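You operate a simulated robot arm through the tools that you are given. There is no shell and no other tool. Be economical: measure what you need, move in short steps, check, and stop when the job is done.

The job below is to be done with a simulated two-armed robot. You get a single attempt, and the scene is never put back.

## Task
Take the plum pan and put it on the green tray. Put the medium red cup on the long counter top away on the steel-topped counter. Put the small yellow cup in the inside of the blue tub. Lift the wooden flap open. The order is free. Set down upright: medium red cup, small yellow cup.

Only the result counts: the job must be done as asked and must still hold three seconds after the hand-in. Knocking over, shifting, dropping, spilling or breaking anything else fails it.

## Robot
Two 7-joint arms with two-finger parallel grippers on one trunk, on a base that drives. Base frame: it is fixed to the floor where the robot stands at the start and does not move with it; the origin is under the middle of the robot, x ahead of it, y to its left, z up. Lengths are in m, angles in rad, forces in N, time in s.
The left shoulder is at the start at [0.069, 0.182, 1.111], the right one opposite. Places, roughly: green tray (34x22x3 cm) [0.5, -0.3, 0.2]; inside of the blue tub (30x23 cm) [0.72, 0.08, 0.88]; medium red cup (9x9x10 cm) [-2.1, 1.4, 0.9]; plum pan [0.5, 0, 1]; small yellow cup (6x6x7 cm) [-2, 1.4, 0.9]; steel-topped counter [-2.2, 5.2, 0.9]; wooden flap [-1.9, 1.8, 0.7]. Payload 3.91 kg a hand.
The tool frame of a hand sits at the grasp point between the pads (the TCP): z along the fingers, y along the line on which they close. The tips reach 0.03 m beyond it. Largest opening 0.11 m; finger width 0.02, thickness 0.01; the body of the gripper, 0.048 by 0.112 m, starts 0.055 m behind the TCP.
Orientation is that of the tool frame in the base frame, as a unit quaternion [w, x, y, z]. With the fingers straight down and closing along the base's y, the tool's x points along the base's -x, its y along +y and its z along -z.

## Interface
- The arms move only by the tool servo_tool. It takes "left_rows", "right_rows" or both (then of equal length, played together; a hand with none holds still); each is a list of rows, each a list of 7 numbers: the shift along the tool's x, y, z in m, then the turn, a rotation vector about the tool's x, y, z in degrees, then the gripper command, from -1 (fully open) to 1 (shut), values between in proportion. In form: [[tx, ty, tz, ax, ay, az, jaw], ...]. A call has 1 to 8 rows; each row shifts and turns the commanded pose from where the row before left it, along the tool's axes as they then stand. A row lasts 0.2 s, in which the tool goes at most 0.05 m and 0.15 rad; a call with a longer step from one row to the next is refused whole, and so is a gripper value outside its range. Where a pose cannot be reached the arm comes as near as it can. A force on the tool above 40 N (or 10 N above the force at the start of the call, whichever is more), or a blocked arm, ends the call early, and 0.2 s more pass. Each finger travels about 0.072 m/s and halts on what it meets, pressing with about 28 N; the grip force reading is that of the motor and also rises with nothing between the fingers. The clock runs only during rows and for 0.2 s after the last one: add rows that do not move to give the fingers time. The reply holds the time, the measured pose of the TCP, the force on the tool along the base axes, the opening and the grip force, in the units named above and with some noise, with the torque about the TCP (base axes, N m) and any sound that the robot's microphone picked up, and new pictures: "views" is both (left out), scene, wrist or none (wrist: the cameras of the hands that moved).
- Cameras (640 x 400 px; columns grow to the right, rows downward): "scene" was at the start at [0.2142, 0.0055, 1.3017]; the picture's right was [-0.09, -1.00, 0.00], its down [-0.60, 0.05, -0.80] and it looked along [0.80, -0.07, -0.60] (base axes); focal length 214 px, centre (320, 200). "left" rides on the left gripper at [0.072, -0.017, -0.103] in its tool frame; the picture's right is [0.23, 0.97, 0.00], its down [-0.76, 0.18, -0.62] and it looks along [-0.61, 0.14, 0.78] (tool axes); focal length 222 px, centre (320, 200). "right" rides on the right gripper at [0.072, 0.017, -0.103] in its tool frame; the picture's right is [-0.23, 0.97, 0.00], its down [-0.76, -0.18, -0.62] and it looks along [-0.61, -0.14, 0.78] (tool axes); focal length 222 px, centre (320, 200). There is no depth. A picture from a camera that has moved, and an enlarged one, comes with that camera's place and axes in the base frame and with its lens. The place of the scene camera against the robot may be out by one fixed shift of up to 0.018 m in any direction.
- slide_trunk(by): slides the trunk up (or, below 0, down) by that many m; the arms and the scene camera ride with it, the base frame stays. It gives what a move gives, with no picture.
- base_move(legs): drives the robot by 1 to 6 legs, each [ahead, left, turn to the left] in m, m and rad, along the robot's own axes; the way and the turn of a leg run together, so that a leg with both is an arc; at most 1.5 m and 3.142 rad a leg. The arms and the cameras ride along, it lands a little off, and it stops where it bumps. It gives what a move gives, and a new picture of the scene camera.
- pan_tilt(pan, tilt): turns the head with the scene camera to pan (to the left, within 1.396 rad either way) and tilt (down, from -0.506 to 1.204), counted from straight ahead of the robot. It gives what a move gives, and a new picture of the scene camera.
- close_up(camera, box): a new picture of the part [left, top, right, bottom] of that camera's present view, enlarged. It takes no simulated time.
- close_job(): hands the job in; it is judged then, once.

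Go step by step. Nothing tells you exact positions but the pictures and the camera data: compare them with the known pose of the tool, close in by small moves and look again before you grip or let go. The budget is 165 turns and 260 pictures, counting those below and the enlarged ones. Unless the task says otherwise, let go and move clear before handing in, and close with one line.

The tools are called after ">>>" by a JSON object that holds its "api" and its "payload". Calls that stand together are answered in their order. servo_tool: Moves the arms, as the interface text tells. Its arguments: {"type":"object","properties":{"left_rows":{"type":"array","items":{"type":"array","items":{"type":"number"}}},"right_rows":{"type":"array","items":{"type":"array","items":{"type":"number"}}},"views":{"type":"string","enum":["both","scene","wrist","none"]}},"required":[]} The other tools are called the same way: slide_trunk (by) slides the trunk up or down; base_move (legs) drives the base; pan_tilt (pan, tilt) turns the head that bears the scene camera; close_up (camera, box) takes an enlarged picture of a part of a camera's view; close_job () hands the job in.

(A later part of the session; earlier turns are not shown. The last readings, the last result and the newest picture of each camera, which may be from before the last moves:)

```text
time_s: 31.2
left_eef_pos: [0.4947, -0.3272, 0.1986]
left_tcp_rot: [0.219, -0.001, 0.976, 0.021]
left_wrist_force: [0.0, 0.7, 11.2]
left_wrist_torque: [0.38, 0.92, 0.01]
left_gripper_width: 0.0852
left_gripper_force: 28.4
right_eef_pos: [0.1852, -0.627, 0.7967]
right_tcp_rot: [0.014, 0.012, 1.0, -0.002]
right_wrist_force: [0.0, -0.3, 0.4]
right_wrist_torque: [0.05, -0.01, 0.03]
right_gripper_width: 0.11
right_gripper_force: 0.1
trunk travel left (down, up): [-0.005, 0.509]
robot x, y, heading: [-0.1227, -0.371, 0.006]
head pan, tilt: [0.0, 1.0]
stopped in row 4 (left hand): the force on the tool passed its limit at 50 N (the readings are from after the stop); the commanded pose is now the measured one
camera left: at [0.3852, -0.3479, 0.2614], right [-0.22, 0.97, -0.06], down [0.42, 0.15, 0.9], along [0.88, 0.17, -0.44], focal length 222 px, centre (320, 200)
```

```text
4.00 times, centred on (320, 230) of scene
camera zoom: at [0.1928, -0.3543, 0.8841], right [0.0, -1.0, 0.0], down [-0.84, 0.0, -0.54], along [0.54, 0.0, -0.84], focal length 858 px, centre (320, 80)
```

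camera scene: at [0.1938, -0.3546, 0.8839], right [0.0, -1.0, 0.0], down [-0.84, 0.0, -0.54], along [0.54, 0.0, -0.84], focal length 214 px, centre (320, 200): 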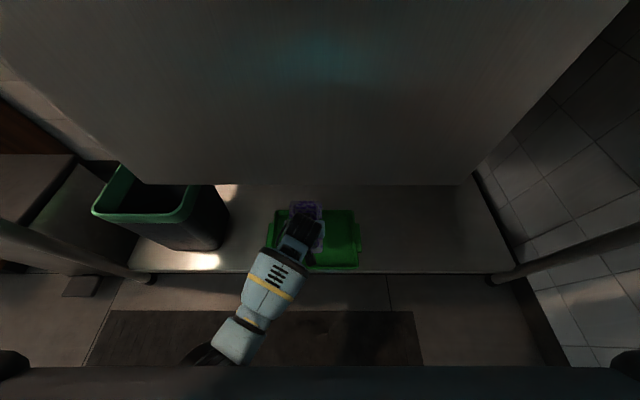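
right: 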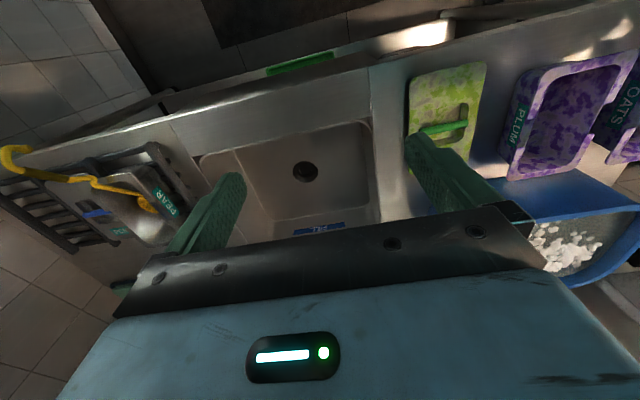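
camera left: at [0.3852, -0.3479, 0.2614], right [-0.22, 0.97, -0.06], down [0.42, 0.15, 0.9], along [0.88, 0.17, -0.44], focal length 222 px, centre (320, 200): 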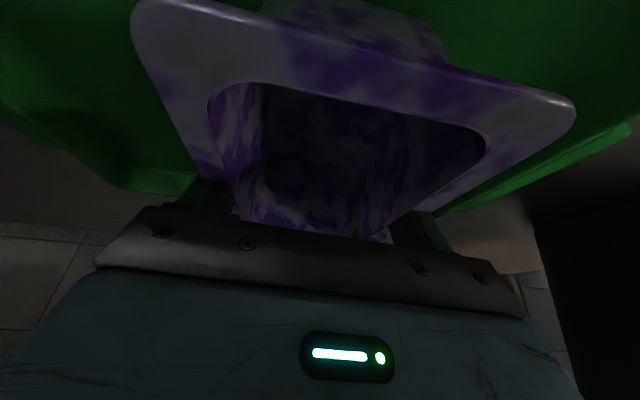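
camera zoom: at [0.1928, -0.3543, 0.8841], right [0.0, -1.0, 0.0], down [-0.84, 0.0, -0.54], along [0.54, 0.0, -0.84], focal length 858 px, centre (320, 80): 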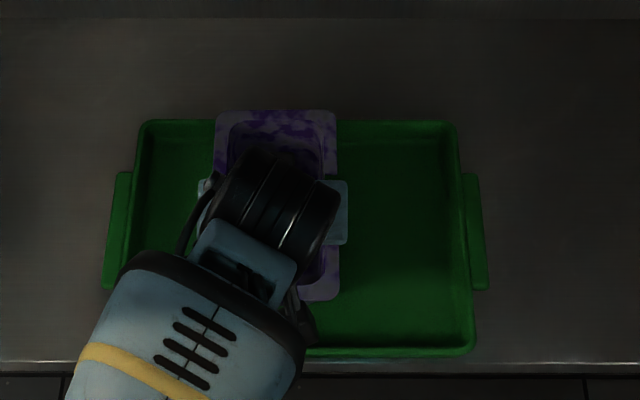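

Contact again, and the torque puts it at the near end, so the far end is slightly high. I'll pitch the far end down a little and see how the torque changes.

>>> {"api": "servo_tool", "payload": {"left_rows": [[0, 0, -0.002, 0, 2.5, 0, 1], [0, 0, 0, 0, 2.5, 0, 1], [0, 0, 0, 0, 0, 0, 1]], "views": "wrist"}}

```text
time_s: 32.0
left_eef_pos: [0.4935, -0.3273, 0.2002]
left_tcp_rot: [0.175, -0.003, 0.984, 0.021]
left_wrist_force: [1.6, -2.5, 6.5]
left_wrist_torque: [0.2, -0.64, -0.24]
left_gripper_width: 0.0855
left_gripper_force: 27.8
right_eef_pos: [0.1865, -0.6265, 0.7987]
right_tcp_rot: [0.014, 0.013, 1.0, -0.002]
right_wrist_force: [0.1, -0.6, 0.3]
right_wrist_torque: [0.01, -0.01, -0.02]
right_gripper_width: 0.1101
right_gripper_force: 0.0
trunk travel left (down, up): [-0.005, 0.509]
robot x, y, heading: [-0.1254, -0.3687, 0.005]
head pan, tilt: [0.0, 1.0]
camera left: at [0.3896, -0.3476, 0.2714], right [-0.23, 0.97, -0.04], down [0.5, 0.15, 0.85], along [0.84, 0.17, -0.52], focal length 222 px, centre (320, 200)
```

left: 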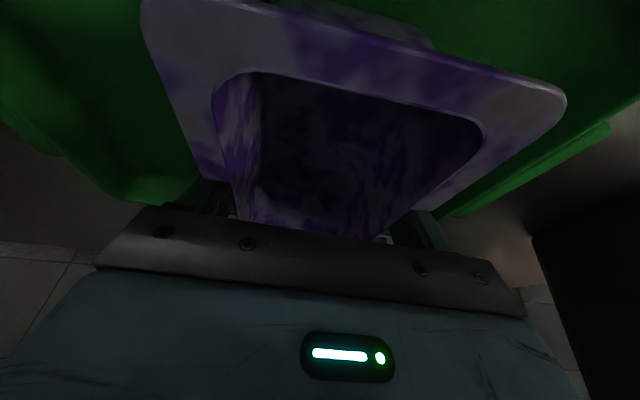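

The torque changed sign, so the pan is lying flat on the tray floor. I'll release and lift the fingers clear.

>>> {"api": "servo_tool", "payload": {"left_rows": [[0, 0, 0, 0, 0, 0, -1], [0, 0, 0, 0, 0, 0, -1], [0, 0, 0, 0, 0, 0, -1]], "views": "none"}}

>>> {"api": "servo_tool", "payload": {"left_rows": [[-0.006, 0, -0.018, 0, 0, 0, -1], [-0.008, 0, -0.024, 0, 0, 0, -1], [-0.008, 0, -0.024, 0, 0, 0, -1], [0, 0, -0.01, 0, 0, 0, -1], [0, 0, 0, 0, 0, 0, -1]]}}

```text
time_s: 32.9
left_eef_pos: [0.4926, -0.3268, 0.1977]
left_tcp_rot: [0.175, -0.003, 0.984, 0.021]
left_wrist_force: [-0.2, -0.9, 0.0]
left_wrist_torque: [0.04, -0.02, -0.03]
left_gripper_width: 0.1101
left_gripper_force: 0.0
right_eef_pos: [0.1869, -0.6244, 0.7971]
right_tcp_rot: [0.013, 0.011, 1.0, -0.003]
right_wrist_force: [-0.9, 0.1, 0.8]
right_wrist_torque: [-0.02, -0.02, -0.02]
right_gripper_width: 0.1098
right_gripper_force: 0.0
trunk travel left (down, up): [-0.005, 0.509]
robot x, y, heading: [-0.121, -0.3681, 0.002]
head pan, tilt: [0.0, 1.0]
```

```text
time_s: 34.0
left_eef_pos: [0.4978, -0.327, 0.2869]
left_tcp_rot: [0.186, -0.004, 0.982, 0.026]
left_wrist_force: [0.5, 0.2, -0.2]
left_wrist_torque: [0.02, 0.01, 0.01]
left_gripper_width: 0.1101
left_gripper_force: 0.2
right_eef_pos: [0.1856, -0.625, 0.7972]
right_tcp_rot: [0.013, 0.012, 1.0, -0.002]
right_wrist_force: [0.2, 0.5, -1.2]
right_wrist_torque: [0.02, 0.03, -0.01]
right_gripper_width: 0.1099
right_gripper_force: 0.1
trunk travel left (down, up): [-0.005, 0.509]
robot x, y, heading: [-0.1257, -0.3667, 0.002]
head pan, tilt: [0.0, 1.0]
camera scene: at [0.1933, -0.3543, 0.8841], right [0.0, -1.0, 0.0], down [-0.84, 0.0, -0.54], along [0.54, 0.0, -0.84], focal length 214 px, centre (320, 200)
camera left: at [0.394, -0.3479, 0.3568], right [-0.23, 0.97, -0.04], down [0.48, 0.14, 0.87], along [0.85, 0.18, -0.5], focal length 222 px, centre (320, 200)
```

scene: 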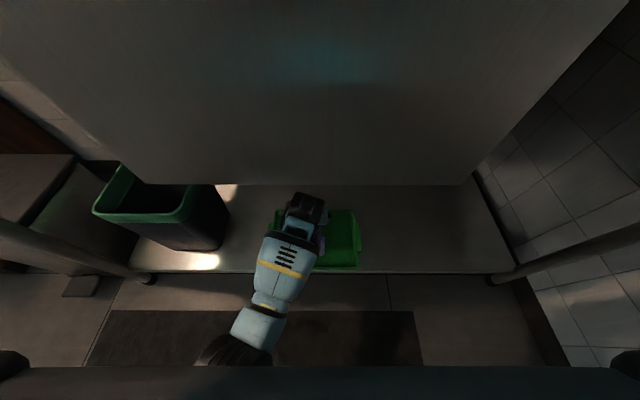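
left: 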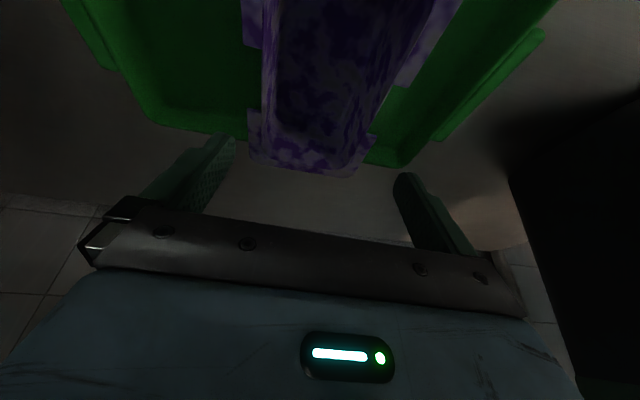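

The pan is in the tray and the fingers are clear. I'll back out and check.

>>> {"api": "base_move", "payload": {"legs": [[-0.5, 0, 0]]}}

>>> {"api": "pan_tilt", "payload": {"pan": 0, "tilt": 0.6}}

>>> {"api": "close_up", "payload": {"camera": "scene", "box": [220, 190, 400, 300]}}

```text
time_s: 36.5
left_eef_pos: [0.1114, -0.317, 0.2882]
left_tcp_rot: [0.187, -0.009, 0.982, 0.027]
left_wrist_force: [-0.8, 0.5, -0.3]
left_wrist_torque: [0.0, -0.02, 0.0]
left_gripper_width: 0.1099
left_gripper_force: 0.0
right_eef_pos: [-0.2018, -0.6208, 0.7983]
right_tcp_rot: [0.014, 0.008, 1.0, -0.002]
right_wrist_force: [0.5, -0.4, -0.5]
right_wrist_torque: [0.0, -0.02, 0.03]
right_gripper_width: 0.1101
right_gripper_force: 0.2
trunk travel left (down, up): [-0.005, 0.509]
robot x, y, heading: [-0.511, -0.3655, 0.012]
head pan, tilt: [0.0, 1.0]
stopped in leg 1: the robot was blocked; the commanded pose is now the measured one
camera scene: at [-0.1959, -0.349, 0.8839], right [0.01, -1.0, 0.0], down [-0.84, -0.01, -0.54], along [0.54, 0.01, -0.84], focal length 214 px, centre (320, 200)
```

scene: 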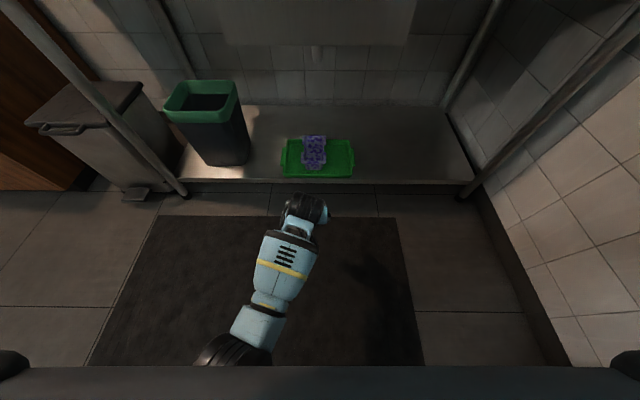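

```text
time_s: 37.3
left_eef_pos: [0.1104, -0.3171, 0.2879]
left_tcp_rot: [0.188, -0.009, 0.982, 0.026]
left_wrist_force: [0.9, -0.2, 0.5]
left_wrist_torque: [-0.03, 0.01, 0.0]
left_gripper_width: 0.1102
left_gripper_force: 0.1
right_eef_pos: [-0.2009, -0.6206, 0.7964]
right_tcp_rot: [0.014, 0.008, 1.0, -0.002]
right_wrist_force: [-1.1, 0.0, 0.2]
right_wrist_torque: [0.0, 0.0, 0.03]
right_gripper_width: 0.1099
right_gripper_force: 0.2
trunk travel left (down, up): [-0.005, 0.509]
robot x, y, heading: [-0.5133, -0.3669, 0.012]
head pan, tilt: [0.0, 0.6]
camera scene: at [-0.1772, -0.3487, 0.9159], right [0.01, -1.0, 0.0], down [-0.57, -0.01, -0.82], along [0.82, 0.01, -0.57], focal length 214 px, centre (320, 200)
```

scene: 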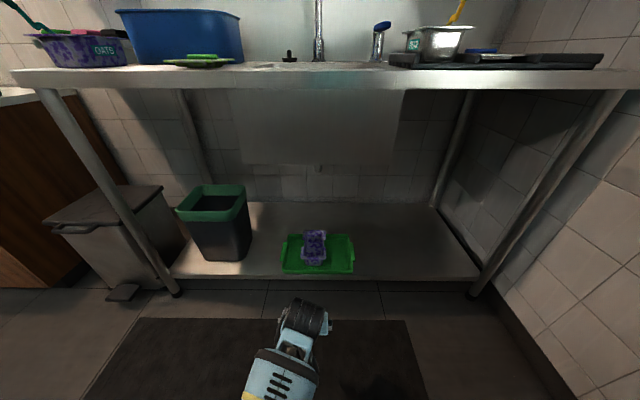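

```text
3.56 times, centred on (310, 245) of scene
camera zoom: at [-0.1772, -0.3487, 0.9159], right [0.01, -1.0, 0.0], down [-0.57, -0.01, -0.82], along [0.82, 0.01, -0.57], focal length 763 px, centre (356, 40)
```

zoom: 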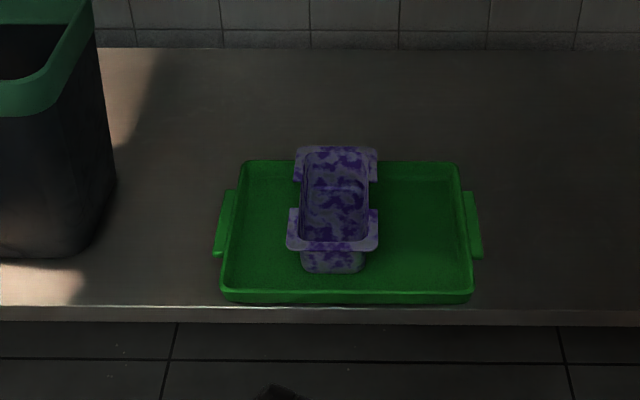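

The pan rests properly in the tray. Something behind stopped the base, so I'll fold the left arm up, raise the trunk and look around before heading to the cups.

>>> {"api": "servo_tool", "payload": {"left_rows": [[0.0018, 0, -0.045, 0, 0, 0, -1], [0.0018, 0, -0.045, 0, 0, 0, -1], [0.0018, 0, -0.045, 0, 0, 0, -1], [0.0018, 0, -0.045, 0, 0, 0, -1], [0.0018, 0, -0.045, 0, 0, 0, -1], [0.0018, 0, -0.045, 0, 0, 0, -1], [0.0018, 0, -0.045, 0, 0, 0, -1], [0.0018, 0, -0.045, 0, 0, 0, -1]], "views": "none"}}

>>> {"api": "slide_trunk", "payload": {"by": 0.37}}

>>> {"api": "pan_tilt", "payload": {"pan": 1.39, "tilt": 0.5}}

>>> {"api": "pan_tilt", "payload": {"pan": -1.39, "tilt": 0.7}}

```text
time_s: 39.3
left_eef_pos: [0.045, -0.2987, 0.5057]
left_tcp_rot: [0.242, -0.017, 0.968, 0.063]
left_wrist_force: [-0.5, -0.3, 0.4]
left_wrist_torque: [0.0, 0.04, 0.0]
left_gripper_width: 0.1104
left_gripper_force: 0.0
left hand out of reach, approached as far as the arm can: row 5, 6, 7, 8
right_eef_pos: [-0.2005, -0.6206, 0.797]
right_tcp_rot: [0.014, 0.007, 1.0, -0.002]
right_wrist_force: [0.4, -0.8, 0.2]
right_wrist_torque: [0.01, -0.03, -0.02]
right_gripper_width: 0.11
right_gripper_force: 0.0
trunk travel left (down, up): [-0.005, 0.509]
robot x, y, heading: [-0.512, -0.3677, 0.011]
head pan, tilt: [0.0, 0.6]
stopped in row 8 (left hand): the arm was blocked; the commanded pose is now the measured one
```

```text
time_s: 42.9
left_eef_pos: [0.0553, -0.2607, 0.8742]
left_tcp_rot: [0.249, -0.032, 0.963, 0.101]
left_wrist_force: [-0.1, -0.4, -0.3]
left_wrist_torque: [0.01, 0.03, -0.03]
left_gripper_width: 0.1098
left_gripper_force: 0.0
right_eef_pos: [-0.1998, -0.6197, 1.1683]
right_tcp_rot: [0.014, 0.007, 1.0, -0.002]
right_wrist_force: [0.1, -0.5, -1.1]
right_wrist_torque: [0.0, -0.02, 0.0]
right_gripper_width: 0.1099
right_gripper_force: 0.0
trunk travel left (down, up): [-0.375, 0.139]
robot x, y, heading: [-0.5131, -0.3628, 0.014]
head pan, tilt: [0.0, 0.6]
```

```text
time_s: 44.4
left_eef_pos: [0.0529, -0.2614, 0.8692]
left_tcp_rot: [0.246, -0.029, 0.963, 0.102]
left_wrist_force: [0.2, -0.4, 0.6]
left_wrist_torque: [-0.01, 0.0, 0.0]
left_gripper_width: 0.1101
left_gripper_force: 0.0
right_eef_pos: [-0.2018, -0.6203, 1.168]
right_tcp_rot: [0.013, 0.008, 1.0, -0.002]
right_wrist_force: [-0.1, 0.0, 0.7]
right_wrist_torque: [-0.02, -0.02, 0.0]
right_gripper_width: 0.1098
right_gripper_force: 0.0
trunk travel left (down, up): [-0.375, 0.139]
robot x, y, heading: [-0.5167, -0.3633, 0.007]
head pan, tilt: [1.389, 0.499]
camera scene: at [-0.3713, -0.2615, 1.3146], right [0.99, -0.17, 0.0], down [-0.08, -0.47, -0.88], along [0.15, 0.87, -0.48], focal length 214 px, centre (320, 200)
```

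scene: 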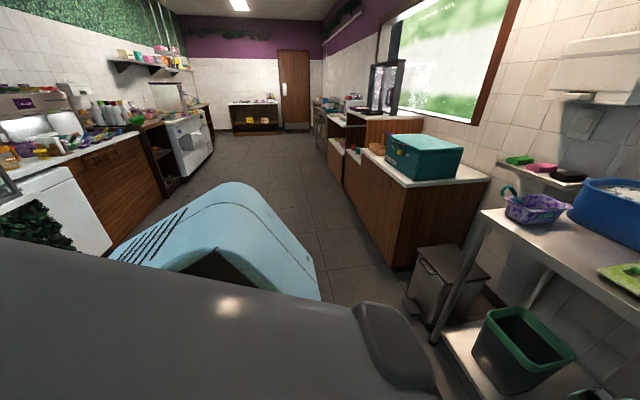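

```text
time_s: 46.9
left_eef_pos: [0.052, -0.2623, 0.8655]
left_tcp_rot: [0.242, -0.026, 0.964, 0.104]
left_wrist_force: [0.9, 0.0, -0.1]
left_wrist_torque: [0.04, 0.01, 0.02]
left_gripper_width: 0.11
left_gripper_force: 0.2
right_eef_pos: [-0.2009, -0.6194, 1.1679]
right_tcp_rot: [0.014, 0.008, 1.0, -0.002]
right_wrist_force: [0.5, -0.4, 0.3]
right_wrist_torque: [-0.01, 0.03, -0.02]
right_gripper_width: 0.1103
right_gripper_force: 0.0
trunk travel left (down, up): [-0.375, 0.139]
robot x, y, heading: [-0.5185, -0.3644, 0.011]
head pan, tilt: [-1.389, 0.7]
camera scene: at [-0.3705, -0.4345, 1.2969], right [-0.98, -0.19, 0.0], down [-0.12, 0.63, -0.76], along [0.15, -0.75, -0.64], focal length 214 px, centre (320, 200)
```

scene: 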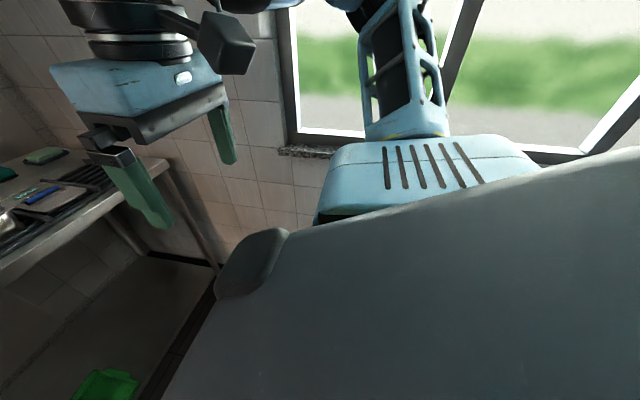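

The aisle opens to the left (+y) and the counters with the cups are on the −x side. I'll retract the left arm, then drive left and turn to face −x.

>>> {"api": "servo_tool", "payload": {"left_rows": [[0, 0, -0.045, 0, 3, 0, -1], [0, 0, -0.045, 0, 3, 0, -1], [0, 0, -0.045, 0, 3, 0, -1], [0, 0, -0.045, 0, 3, 0, -1], [0.01, 0, -0.045, 0, 3, 0, -1], [0.01, 0, -0.045, 0, 3, 0, -1], [0.01, 0, -0.045, 0, 3, 0, -1], [0.01, 0, -0.04, 0, 0, 0, -1]], "views": "none"}}

>>> {"api": "pan_tilt", "payload": {"pan": 0.5, "tilt": 0.5}}

>>> {"api": "base_move", "payload": {"legs": [[0.05, 0.6, 0], [0, 0.3, 1.57]]}}

```text
time_s: 48.7
left_eef_pos: [0.1182, -0.3602, 0.991]
left_tcp_rot: [0.161, -0.014, 0.987, 0.024]
left_wrist_force: [-0.2, -0.7, -0.9]
left_wrist_torque: [0.04, -0.07, 0.0]
left_gripper_width: 0.1102
left_gripper_force: 0.1
left hand out of reach, approached as far as the arm can: row 1, 2, 3, 4, 5, 6, 7, 8
right_eef_pos: [-0.2017, -0.6195, 1.1676]
right_tcp_rot: [0.015, 0.008, 1.0, -0.002]
right_wrist_force: [-1.4, 1.1, 0.7]
right_wrist_torque: [0.01, -0.01, -0.02]
right_gripper_width: 0.1099
right_gripper_force: 0.1
trunk travel left (down, up): [-0.375, 0.139]
robot x, y, heading: [-0.5147, -0.368, 0.01]
head pan, tilt: [-1.389, 0.7]
```

```text
time_s: 50.5
left_eef_pos: [0.1208, -0.358, 0.9901]
left_tcp_rot: [0.161, -0.016, 0.987, 0.024]
left_wrist_force: [0.7, 0.4, 0.1]
left_wrist_torque: [-0.01, -0.04, -0.01]
left_gripper_width: 0.1099
left_gripper_force: 0.1
right_eef_pos: [-0.201, -0.6196, 1.1677]
right_tcp_rot: [0.014, 0.008, 1.0, -0.003]
right_wrist_force: [0.1, -0.1, -0.7]
right_wrist_torque: [0.03, 0.0, -0.01]
right_gripper_width: 0.11
right_gripper_force: 0.1
trunk travel left (down, up): [-0.375, 0.139]
robot x, y, heading: [-0.517, -0.3705, 0.008]
head pan, tilt: [0.499, 0.499]
camera scene: at [-0.3074, -0.3067, 1.3146], right [0.49, -0.87, 0.0], down [-0.42, -0.23, -0.88], along [0.77, 0.43, -0.48], focal length 214 px, centre (320, 200)
```

scene: 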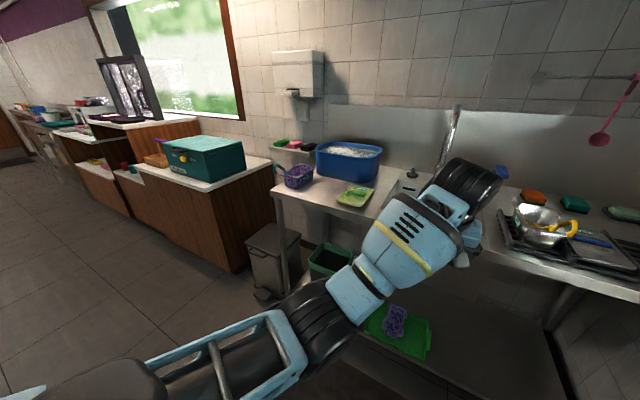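

```text
time_s: 60.2
left_eef_pos: [-0.6745, 1.0752, 0.9913]
left_tcp_rot: [-0.098, 0.706, -0.689, -0.131]
left_wrist_force: [-0.3, 0.0, -0.3]
left_wrist_torque: [-0.01, -0.02, 0.0]
left_gripper_width: 0.1101
left_gripper_force: 0.0
right_eef_pos: [-0.4134, 0.7525, 1.1681]
right_tcp_rot: [0.012, -0.699, 0.715, 0.009]
right_wrist_force: [0.2, -1.0, -0.2]
right_wrist_torque: [0.01, 0.02, 0.02]
right_gripper_width: 0.1099
right_gripper_force: 0.1
trunk travel left (down, up): [-0.375, 0.139]
robot x, y, heading: [-0.6693, 0.4382, 1.574]
head pan, tilt: [0.499, 0.499]
cut short: leg 2
camera scene: at [-0.7104, 0.6576, 1.3146], right [0.88, 0.48, 0.0], down [0.23, -0.42, -0.88], along [-0.42, 0.77, -0.48], focal length 214 px, centre (320, 200)
```

scene: 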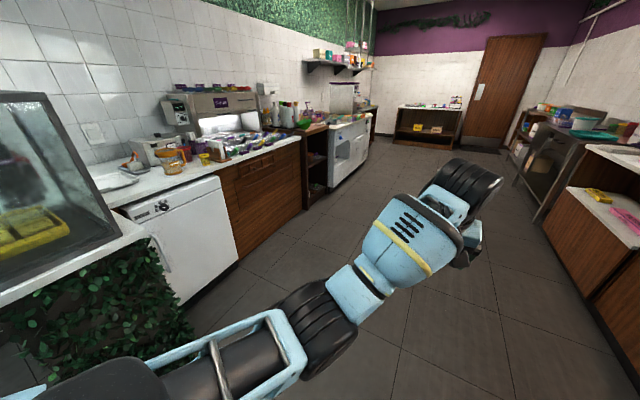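

I'm facing down the aisle with the long counter on my left, and I can see coloured cups near the coffee machine. I'll enlarge that area.

>>> {"api": "close_up", "payload": {"camera": "scene", "box": [100, 70, 320, 210]}}

>>> {"api": "close_up", "payload": {"camera": "scene", "box": [290, 30, 490, 150]}}

```text
2.86 times, centred on (210, 140) of scene
camera zoom: at [-0.7104, 0.6576, 1.3146], right [0.88, 0.48, 0.0], down [0.23, -0.42, -0.88], along [-0.42, 0.77, -0.48], focal length 613 px, centre (634, 371)
```

zoom: 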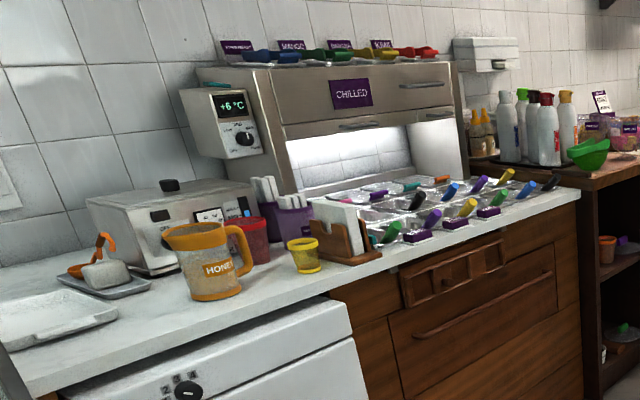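

```text
3.20 times, centred on (390, 90) of scene
camera zoom: at [-0.7104, 0.6576, 1.3146], right [0.88, 0.48, 0.0], down [0.23, -0.42, -0.88], along [-0.42, 0.77, -0.48], focal length 686 px, centre (96, 552)
```

zoom: 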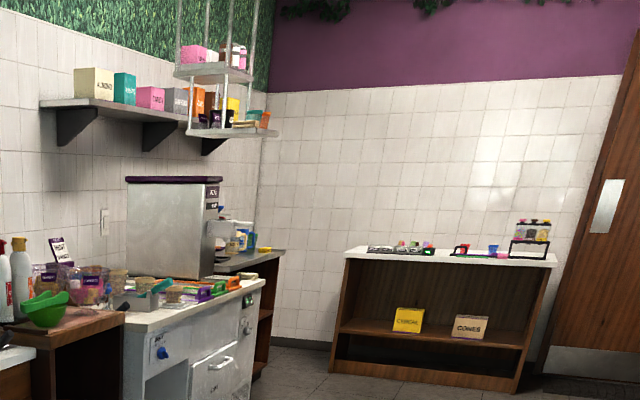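

I see the yellow cup at about [−1.87, 1.38] and the red cup behind it at [−1.99, 1.35]. The counter front edge is at x≈−1.70. I'll bring the left arm back to a neutral pose first.

>>> {"api": "servo_tool", "payload": {"left_rows": [[0.025, 0.0075, -0.035, 0, 0, 0, -1], [0.025, 0.0075, -0.035, 0, 0, 0, -1], [0.025, 0.0075, -0.035, 0, 0, 0, -1], [0.025, 0.0075, -0.035, 0, 0, 0, -1], [0.025, 0.0075, -0.035, 0, 0, 0, -1], [0.025, 0.0075, -0.035, 0, 0, 0, -1], [0.025, 0.0075, -0.035, 0, 0, 0, -1], [0.025, 0.0075, -0.035, 0, 0, 0, -1]], "views": "scene"}}

```text
time_s: 62.0
left_eef_pos: [-0.7152, 0.7921, 1.1926]
left_tcp_rot: [-0.097, 0.707, -0.689, -0.132]
left_wrist_force: [-0.4, -0.4, 0.9]
left_wrist_torque: [0.01, -0.02, -0.01]
left_gripper_width: 0.1101
left_gripper_force: 0.0
right_eef_pos: [-0.4117, 0.7507, 1.1689]
right_tcp_rot: [0.011, -0.699, 0.715, 0.009]
right_wrist_force: [0.2, 0.0, -0.3]
right_wrist_torque: [0.0, 0.0, 0.0]
right_gripper_width: 0.1099
right_gripper_force: 0.1
trunk travel left (down, up): [-0.375, 0.139]
robot x, y, heading: [-0.6679, 0.4431, 1.577]
head pan, tilt: [0.499, 0.499]
camera scene: at [-0.7104, 0.6564, 1.3148], right [0.88, 0.48, 0.0], down [0.23, -0.42, -0.88], along [-0.42, 0.77, -0.48], focal length 214 px, centre (320, 200)
```

scene: 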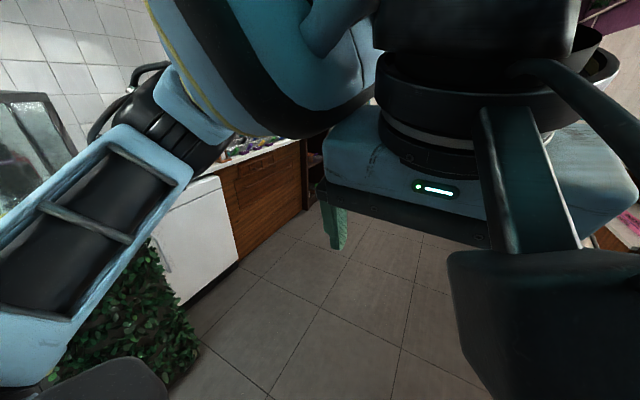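

The left arm is neutral again. I'll drive up the aisle to y≈1.46, turn to face the long counter, and look.

>>> {"api": "base_move", "payload": {"legs": [[1.02, 0, 0], [0, 0, 1.565]]}}

>>> {"api": "pan_tilt", "payload": {"pan": 0.0, "tilt": 0.45}}

```text
time_s: 71.2
left_eef_pos: [-1.024, 1.4406, 1.1931]
left_tcp_rot: [0.023, 0.986, 0.009, -0.162]
left_wrist_force: [-0.3, 0.1, -0.4]
left_wrist_torque: [0.0, 0.02, 0.03]
left_gripper_width: 0.1099
left_gripper_force: 0.0
right_eef_pos: [-0.9813, 1.7439, 1.1682]
right_tcp_rot: [-0.002, 1.0, -0.015, -0.014]
right_wrist_force: [0.1, 0.6, -0.4]
right_wrist_torque: [-0.03, -0.04, 0.0]
right_gripper_width: 0.1101
right_gripper_force: 0.1
trunk travel left (down, up): [-0.375, 0.139]
robot x, y, heading: [-0.6709, 1.4884, 3.137]
head pan, tilt: [0.499, 0.499]
camera scene: at [-0.8717, 1.4557, 1.3146], right [-0.48, 0.88, 0.0], down [0.42, 0.23, -0.88], along [-0.77, -0.42, -0.48], focal length 214 px, centre (320, 200)
```

scene: 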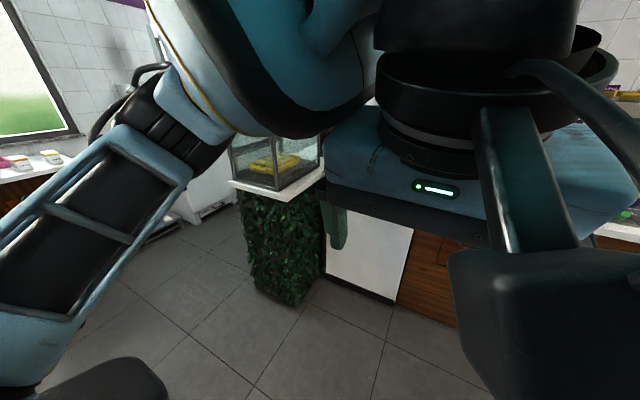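

```text
time_s: 72.1
left_eef_pos: [-1.0254, 1.4421, 1.1921]
left_tcp_rot: [0.023, 0.986, 0.009, -0.163]
left_wrist_force: [-0.6, -0.2, -0.2]
left_wrist_torque: [0.01, 0.01, 0.02]
left_gripper_width: 0.1101
left_gripper_force: 0.1
right_eef_pos: [-0.9808, 1.7438, 1.1682]
right_tcp_rot: [-0.002, 1.0, -0.015, -0.014]
right_wrist_force: [-0.2, -0.1, 0.2]
right_wrist_torque: [-0.01, 0.03, -0.01]
right_gripper_width: 0.1101
right_gripper_force: 0.1
trunk travel left (down, up): [-0.375, 0.139]
robot x, y, heading: [-0.668, 1.4883, 3.141]
head pan, tilt: [0.0, 0.45]
camera scene: at [-0.8836, 1.4992, 1.3191], right [0.0, 1.0, 0.0], down [0.44, 0.0, -0.9], along [-0.9, 0.0, -0.44], focal length 214 px, centre (320, 200)
```

scene: 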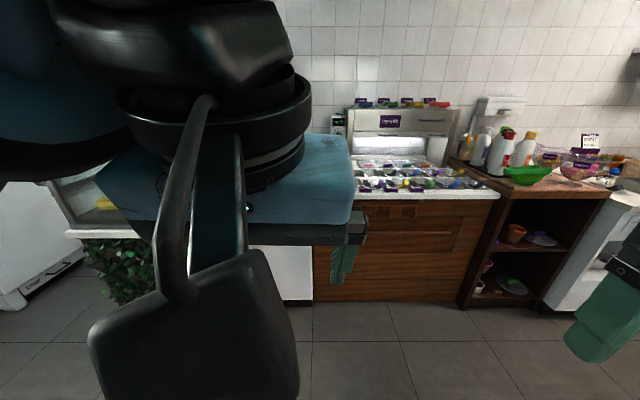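

The left hand blocks the head's view of the cups, but its wrist camera will see them. I'll drive up to the counter and use that.

>>> {"api": "base_move", "payload": {"legs": [[0.55, 0, 0]]}}

>>> {"api": "servo_tool", "payload": {"left_rows": [[0, 0.02, 0, 0, 0, 0, -1], [0, 0, 0, 0, 0, 0, -1]], "views": "wrist"}}

```text
time_s: 75.3
left_eef_pos: [-1.5682, 1.4363, 1.1923]
left_tcp_rot: [0.025, 0.986, 0.015, -0.162]
left_wrist_force: [-0.7, -0.7, 0.6]
left_wrist_torque: [0.01, -0.01, -0.01]
left_gripper_width: 0.11
left_gripper_force: 0.0
right_eef_pos: [-1.529, 1.7384, 1.1664]
right_tcp_rot: [-0.003, 1.0, -0.009, -0.014]
right_wrist_force: [-1.6, -0.1, 0.9]
right_wrist_torque: [0.0, -0.04, 0.01]
right_gripper_width: 0.1103
right_gripper_force: 0.0
trunk travel left (down, up): [-0.375, 0.139]
robot x, y, heading: [-1.215, 1.4821, -3.131]
head pan, tilt: [0.0, 0.45]
camera scene: at [-1.4277, 1.4948, 1.3191], right [-0.01, 1.0, 0.0], down [0.44, 0.0, -0.9], along [-0.9, -0.01, -0.44], focal length 214 px, centre (320, 200)
```

scene: 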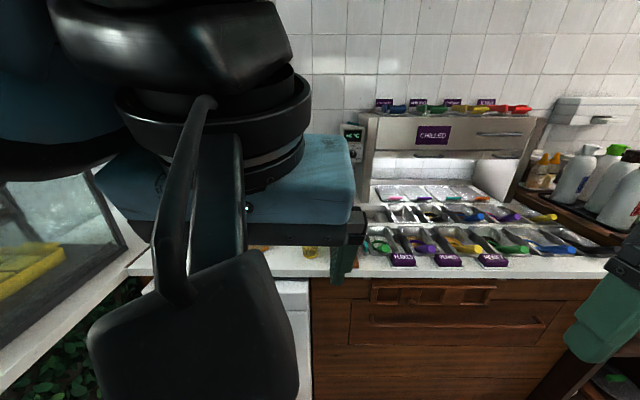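

```text
time_s: 75.9
left_eef_pos: [-1.5691, 1.4168, 1.1947]
left_tcp_rot: [0.025, 0.986, 0.015, -0.162]
left_wrist_force: [0.5, 1.2, -0.5]
left_wrist_torque: [0.03, -0.03, -0.02]
left_gripper_width: 0.1101
left_gripper_force: 0.0
right_eef_pos: [-1.5284, 1.739, 1.1675]
right_tcp_rot: [-0.002, 1.0, -0.008, -0.014]
right_wrist_force: [0.9, 0.3, 0.3]
right_wrist_torque: [-0.04, -0.05, 0.0]
right_gripper_width: 0.1101
right_gripper_force: 0.2
trunk travel left (down, up): [-0.375, 0.139]
robot x, y, heading: [-1.2116, 1.4852, -3.131]
head pan, tilt: [0.0, 0.45]
camera left: at [-1.4673, 1.4399, 1.2684], right [0.25, -0.97, -0.03], down [-0.52, -0.16, 0.84], along [-0.82, -0.2, -0.54], focal length 222 px, centre (320, 200)
```

left: 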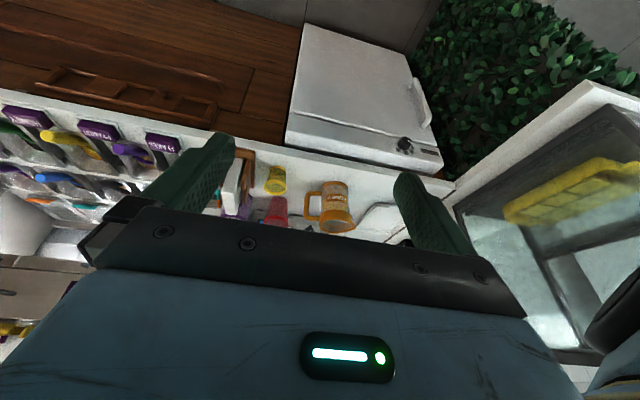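

I can see the yellow cup, red cup and honey jug between the fingers. Enlarging to measure them.

>>> {"api": "close_up", "payload": {"camera": "left", "box": [200, 130, 400, 255]}}

>>> {"api": "close_up", "payload": {"camera": "scene", "box": [290, 180, 620, 386]}}

```text
3.20 times, centred on (300, 192) of left
camera zoom: at [-1.4673, 1.4399, 1.2684], right [0.25, -0.97, -0.03], down [-0.52, -0.16, 0.84], along [-0.82, -0.2, -0.54], focal length 711 px, centre (384, 224)
```

zoom: 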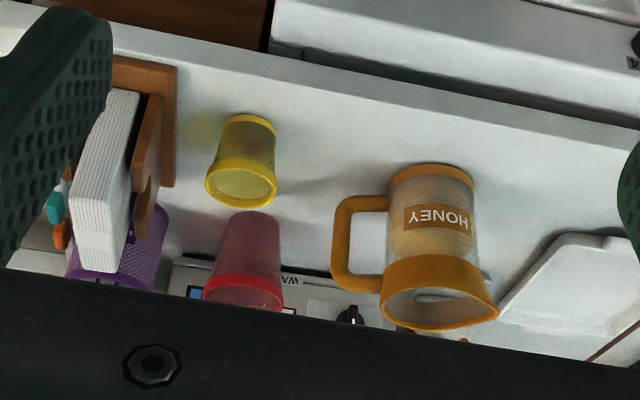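

```text
1.94 times, centred on (455, 283) of scene
camera zoom: at [-1.4278, 1.4956, 1.319], right [-0.01, 1.0, 0.0], down [0.44, 0.0, -0.9], along [-0.9, -0.01, -0.44], focal length 416 px, centre (58, 39)
```

zoom: 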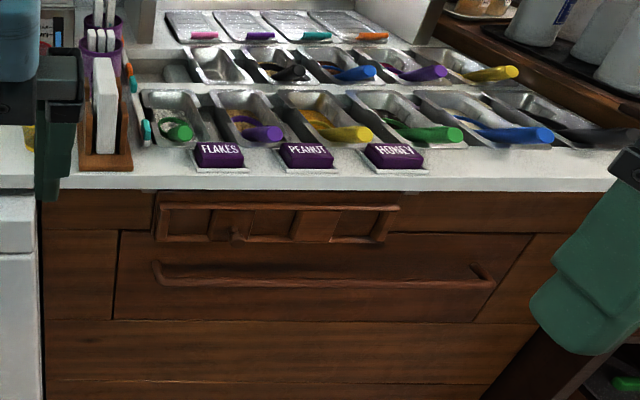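

The cup fixes are yellow [−1.96, 1.44] and red [−2.09, 1.425], with the counter at z≈0.865 and its edge at x≈−1.88. I'll drive 21 cm closer and lower the hand partway over the yellow cup.

>>> {"api": "base_move", "payload": {"legs": [[0.21, 0, -0.01]]}}

>>> {"api": "servo_tool", "payload": {"left_rows": [[-0.025, -0.008, 0.01, 0, -4, 0, -1], [-0.025, -0.008, 0.025, 0, -4, 0, -1], [-0.02, -0.006, 0.035, 0, -4, 0, -1], [-0.01, 0, 0.035, 0, 0, 0, -1], [0, 0, 0, 0, 0, 0, -1]], "views": "wrist"}}

```text
time_s: 77.5
left_eef_pos: [-1.7803, 1.4181, 1.1938]
left_tcp_rot: [0.023, 0.986, 0.009, -0.163]
left_wrist_force: [0.1, 0.3, 0.2]
left_wrist_torque: [0.02, -0.01, -0.02]
left_gripper_width: 0.1101
left_gripper_force: 0.0
right_eef_pos: [-1.7367, 1.7407, 1.167]
right_tcp_rot: [-0.002, 1.0, -0.016, -0.015]
right_wrist_force: [0.5, 0.1, 0.6]
right_wrist_torque: [0.01, -0.02, 0.03]
right_gripper_width: 0.1099
right_gripper_force: 0.1
trunk travel left (down, up): [-0.375, 0.139]
robot x, y, heading: [-1.4274, 1.4834, 3.136]
head pan, tilt: [0.0, 0.45]
camera scene: at [-1.6386, 1.4968, 1.3191], right [0.0, 1.0, 0.0], down [0.44, 0.0, -0.9], along [-0.9, 0.0, -0.44], focal length 214 px, centre (320, 200)
```

scene: 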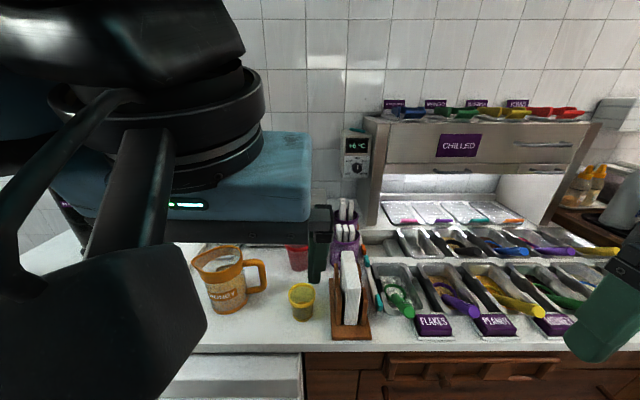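

```text
time_s: 78.7
left_eef_pos: [-1.8994, 1.436, 1.1334]
left_tcp_rot: [0.023, 0.964, 0.006, -0.265]
left_wrist_force: [0.1, 0.5, 0.0]
left_wrist_torque: [-0.01, -0.01, -0.01]
left_gripper_width: 0.1098
left_gripper_force: 0.0
right_eef_pos: [-1.7345, 1.742, 1.1674]
right_tcp_rot: [-0.002, 1.0, -0.015, -0.014]
right_wrist_force: [-0.1, 0.5, 0.3]
right_wrist_torque: [0.02, 0.04, 0.0]
right_gripper_width: 0.11
right_gripper_force: 0.1
trunk travel left (down, up): [-0.375, 0.139]
robot x, y, heading: [-1.4243, 1.4826, 3.137]
head pan, tilt: [0.0, 0.45]
camera left: at [-1.7845, 1.4583, 1.1843], right [0.22, -0.97, -0.07], down [-0.33, -0.15, 0.93], along [-0.92, -0.18, -0.36], focal length 222 px, centre (320, 200)
```

left: 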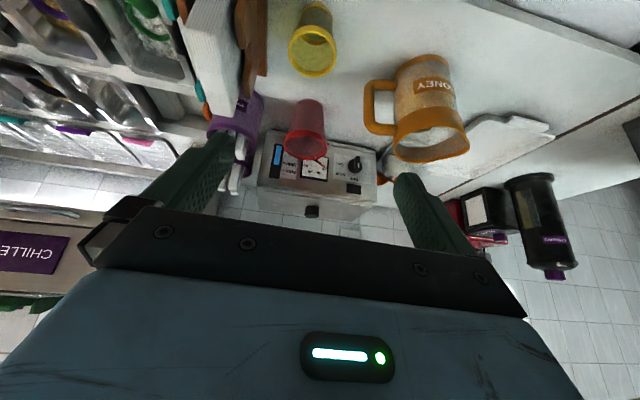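

The wrist view confirms the yellow cup at [−1.965, 1.45] with its rim at about z 0.935. I'll narrow the fingers to 8.5 cm to clear the napkin holder and descend partway.

>>> {"api": "servo_tool", "payload": {"left_rows": [[0.009, -0.0035, 0.035, 0, 0, 0, -0.55], [0.009, -0.0035, 0.035, 0, 0, 0, -0.55], [0.009, -0.0035, 0.035, 0, 0, 0, -0.55], [0.009, -0.0035, 0.033, 0, 0, 0, -0.55], [0, 0, 0, 0, 0, 0, -0.55]]}}

```text
time_s: 79.9
left_eef_pos: [-1.9406, 1.4432, 0.9938]
left_tcp_rot: [0.024, 0.964, 0.007, -0.265]
left_wrist_force: [0.9, 0.0, 0.1]
left_wrist_torque: [0.03, -0.01, 0.0]
left_gripper_width: 0.0853
left_gripper_force: 0.1
right_eef_pos: [-1.7358, 1.742, 1.1682]
right_tcp_rot: [-0.003, 1.0, -0.014, -0.015]
right_wrist_force: [0.2, -1.0, -0.1]
right_wrist_torque: [-0.01, -0.03, 0.01]
right_gripper_width: 0.1102
right_gripper_force: 0.0
trunk travel left (down, up): [-0.375, 0.139]
robot x, y, heading: [-1.4263, 1.4804, 3.138]
head pan, tilt: [0.0, 0.45]
camera scene: at [-1.638, 1.4969, 1.3192], right [0.0, 1.0, 0.0], down [0.43, 0.0, -0.9], along [-0.9, 0.0, -0.43], focal length 214 px, centre (320, 200)
camera left: at [-1.8255, 1.465, 1.0455], right [0.22, -0.97, -0.07], down [-0.33, -0.15, 0.93], along [-0.92, -0.18, -0.36], focal length 222 px, centre (320, 200)
```

scene: 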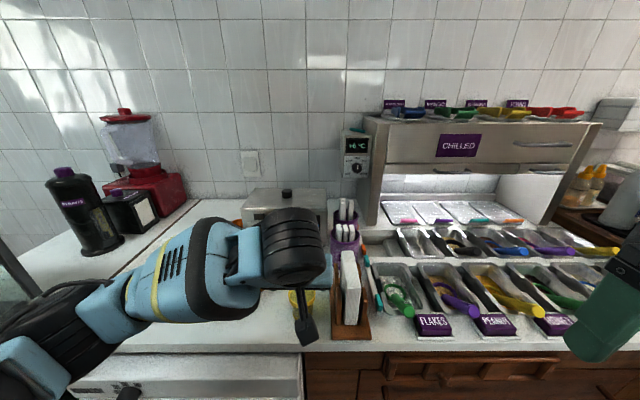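
left: 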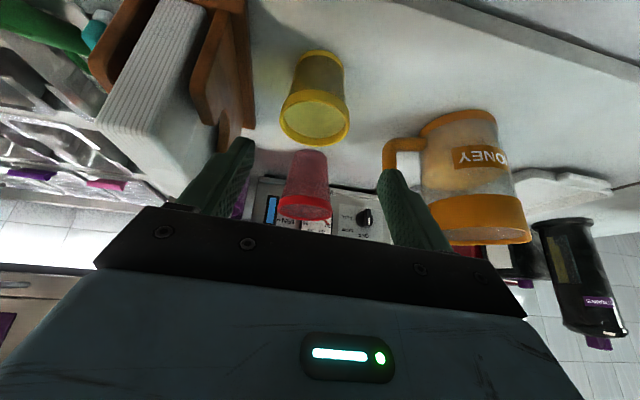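

The cup is at [−1.956, 1.45]. I'll narrow the fingers slightly and go down to grasp height.

>>> {"api": "servo_tool", "payload": {"left_rows": [[0.011, -0.006, 0.028, 0, 0, 0, -0.4], [0.011, -0.001, 0.028, 0, 0, 0, -0.4], [0.01, 0, 0.028, 0, 0, 0, -0.4], [0, 0, 0, 0, 0, 0, -0.4]], "views": "wrist"}}

```text
time_s: 80.9
left_eef_pos: [-1.956, 1.4439, 0.9045]
left_tcp_rot: [0.024, 0.964, 0.007, -0.265]
left_wrist_force: [0.4, 0.3, -0.6]
left_wrist_torque: [-0.04, 0.01, 0.01]
left_gripper_width: 0.0771
left_gripper_force: 0.1
right_eef_pos: [-1.735, 1.7413, 1.1678]
right_tcp_rot: [-0.002, 1.0, -0.014, -0.016]
right_wrist_force: [-0.3, 0.1, -0.3]
right_wrist_torque: [0.02, 0.01, 0.01]
right_gripper_width: 0.1102
right_gripper_force: 0.0
trunk travel left (down, up): [-0.375, 0.139]
robot x, y, heading: [-1.4279, 1.4844, 3.142]
head pan, tilt: [0.0, 0.45]
camera left: at [-1.8411, 1.4679, 0.9568], right [0.22, -0.97, -0.07], down [-0.33, -0.15, 0.93], along [-0.92, -0.18, -0.36], focal length 222 px, centre (320, 200)
```

left: 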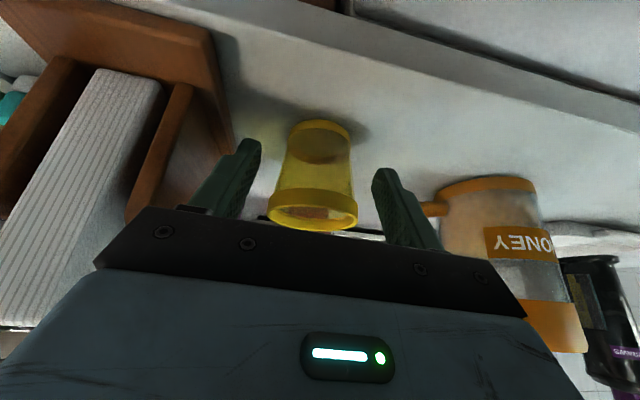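

The cup is centred between the pads. Closing.

>>> {"api": "servo_tool", "payload": {"left_rows": [[0, 0, 0, 0, 0, 0, 0], [0, 0, 0, 0, 0, 0, 1], [0, 0, 0, 0, 0, 0, 1], [0, 0, 0, 0, 0, 0, 1]], "views": "wrist"}}

```text
time_s: 81.9
left_eef_pos: [-1.9567, 1.4453, 0.9055]
left_tcp_rot: [0.024, 0.964, 0.006, -0.265]
left_wrist_force: [0.0, 0.0, 0.1]
left_wrist_torque: [0.01, 0.03, 0.02]
left_gripper_width: 0.0
left_gripper_force: 27.8
right_eef_pos: [-1.736, 1.7426, 1.1668]
right_tcp_rot: [-0.002, 1.0, -0.015, -0.015]
right_wrist_force: [0.4, 0.0, 0.1]
right_wrist_torque: [-0.01, -0.03, 0.0]
right_gripper_width: 0.1101
right_gripper_force: 0.0
trunk travel left (down, up): [-0.375, 0.139]
robot x, y, heading: [-1.4264, 1.4839, 3.136]
head pan, tilt: [0.0, 0.45]
camera left: at [-1.8412, 1.4678, 0.9569], right [0.22, -0.97, -0.07], down [-0.33, -0.15, 0.93], along [-0.92, -0.18, -0.36], focal length 222 px, centre (320, 200)
```

left: 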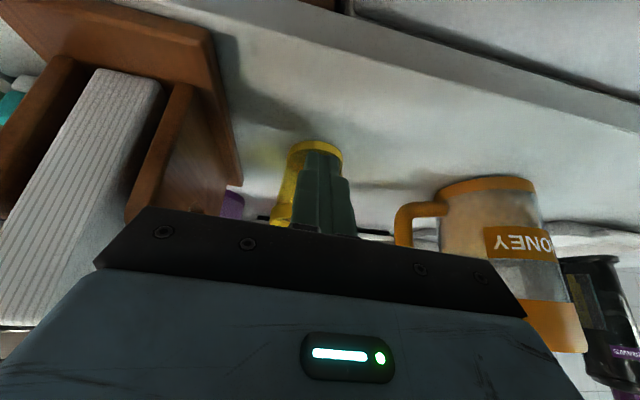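

The fingers closed in front of the cup and nudged it back slightly. I'll open, go up and re-measure.

>>> {"api": "servo_tool", "payload": {"left_rows": [[0.015, 0, -0.008, 0, 0, 0, 1], [0, 0, 0, 0, 0, 0, -0.55], [0, 0, 0, 0, 0, 0, -0.55], [-0.013, 0, -0.032, 0, 0, 0, -0.55], [-0.016, 0, -0.04, 0, 0, 0, -0.55], [0, 0, 0, 0, 0, 0, -0.55]], "views": "wrist"}}

>>> {"api": "close_up", "payload": {"camera": "left", "box": [220, 20, 420, 145]}}

```text
time_s: 83.3
left_eef_pos: [-1.9276, 1.4481, 0.98]
left_tcp_rot: [0.024, 0.965, 0.006, -0.263]
left_wrist_force: [-0.3, 0.1, -0.4]
left_wrist_torque: [-0.02, 0.0, 0.01]
left_gripper_width: 0.0854
left_gripper_force: 0.1
right_eef_pos: [-1.7359, 1.7422, 1.1672]
right_tcp_rot: [-0.002, 1.0, -0.015, -0.014]
right_wrist_force: [-0.5, 0.2, -0.6]
right_wrist_torque: [0.01, 0.0, 0.01]
right_gripper_width: 0.1099
right_gripper_force: 0.1
trunk travel left (down, up): [-0.375, 0.139]
robot x, y, heading: [-1.4262, 1.4804, 3.137]
head pan, tilt: [0.0, 0.45]
camera left: at [-1.8127, 1.4713, 1.0332], right [0.22, -0.97, -0.07], down [-0.33, -0.15, 0.93], along [-0.92, -0.18, -0.36], focal length 222 px, centre (320, 200)
```

left: 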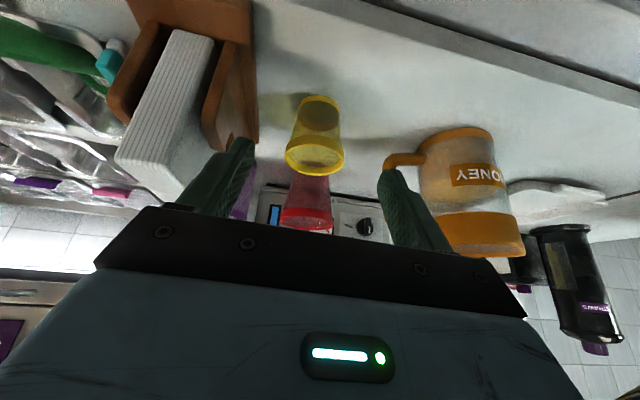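

```text
3.20 times, centred on (320, 82) of left
camera zoom: at [-1.8127, 1.4713, 1.0332], right [0.22, -0.97, -0.07], down [-0.33, -0.15, 0.93], along [-0.92, -0.18, -0.36], focal length 711 px, centre (320, 576)
```

zoom: 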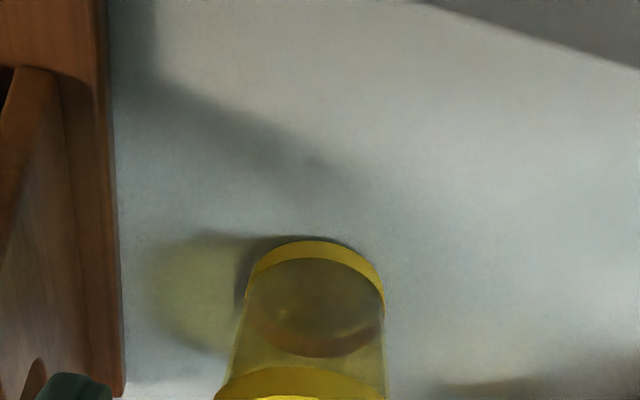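

Re-measured, the cup is upright at about [−2.00, 1.444] with its rim at about z 0.917, so the counter is lower than I assumed. I'll go in again at the corrected place.

>>> {"api": "servo_tool", "payload": {"left_rows": [[-0.006, 0.003, 0.038, 0, 0, 0, -0.45], [-0.006, 0.001, 0.038, 0, 0, 0, -0.45], [-0.006, 0, 0.038, 0, 0, 0, -0.45], [0, 0, 0, 0, 0, 0, -0.45]]}}

>>> {"api": "close_up", "payload": {"camera": "scene", "box": [200, 220, 400, 345]}}

```text
time_s: 84.3
left_eef_pos: [-2.0015, 1.4392, 0.8913]
left_tcp_rot: [0.024, 0.964, 0.005, -0.264]
left_wrist_force: [0.0, 0.7, -0.3]
left_wrist_torque: [-0.02, 0.01, 0.01]
left_gripper_width: 0.0797
left_gripper_force: 0.1
right_eef_pos: [-1.7347, 1.7422, 1.1674]
right_tcp_rot: [-0.002, 1.0, -0.015, -0.015]
right_wrist_force: [1.0, -0.3, -0.8]
right_wrist_torque: [0.0, -0.04, 0.01]
right_gripper_width: 0.1097
right_gripper_force: 0.0
trunk travel left (down, up): [-0.375, 0.139]
robot x, y, heading: [-1.4274, 1.4842, 3.14]
head pan, tilt: [0.0, 0.45]
camera scene: at [-1.638, 1.4968, 1.3191], right [0.0, 1.0, 0.0], down [0.43, 0.0, -0.9], along [-0.9, 0.0, -0.43], focal length 214 px, centre (320, 200)
camera left: at [-1.8866, 1.4608, 0.9436], right [0.22, -0.97, -0.07], down [-0.33, -0.15, 0.93], along [-0.92, -0.18, -0.36], focal length 222 px, centre (320, 200)
```

scene: 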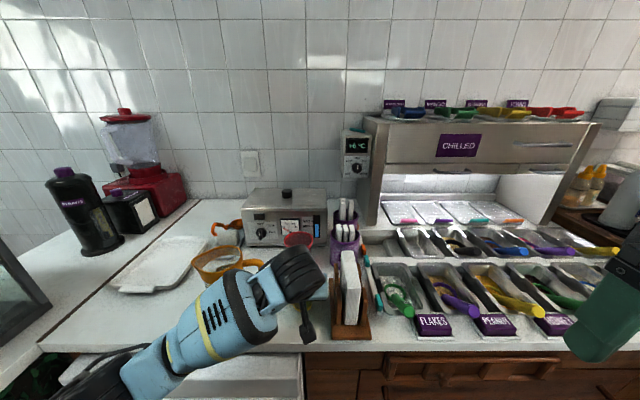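
left: 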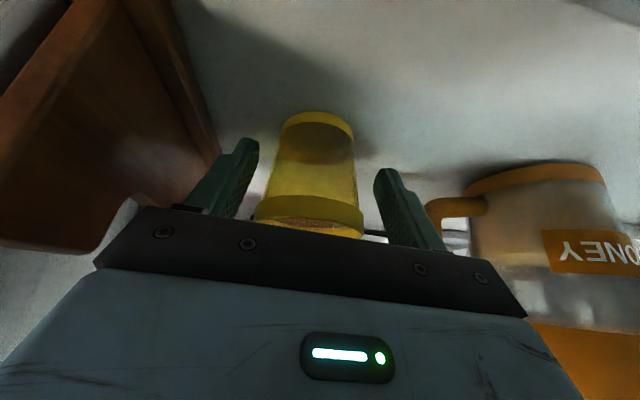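

```text
3.20 times, centred on (300, 282) of scene
camera zoom: at [-1.638, 1.4968, 1.3191], right [0.0, 1.0, 0.0], down [0.43, 0.0, -0.9], along [-0.9, 0.0, -0.43], focal length 686 px, centre (384, -64)
```

zoom: 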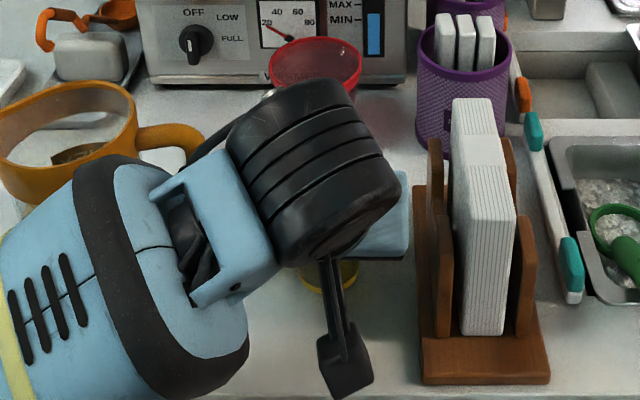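

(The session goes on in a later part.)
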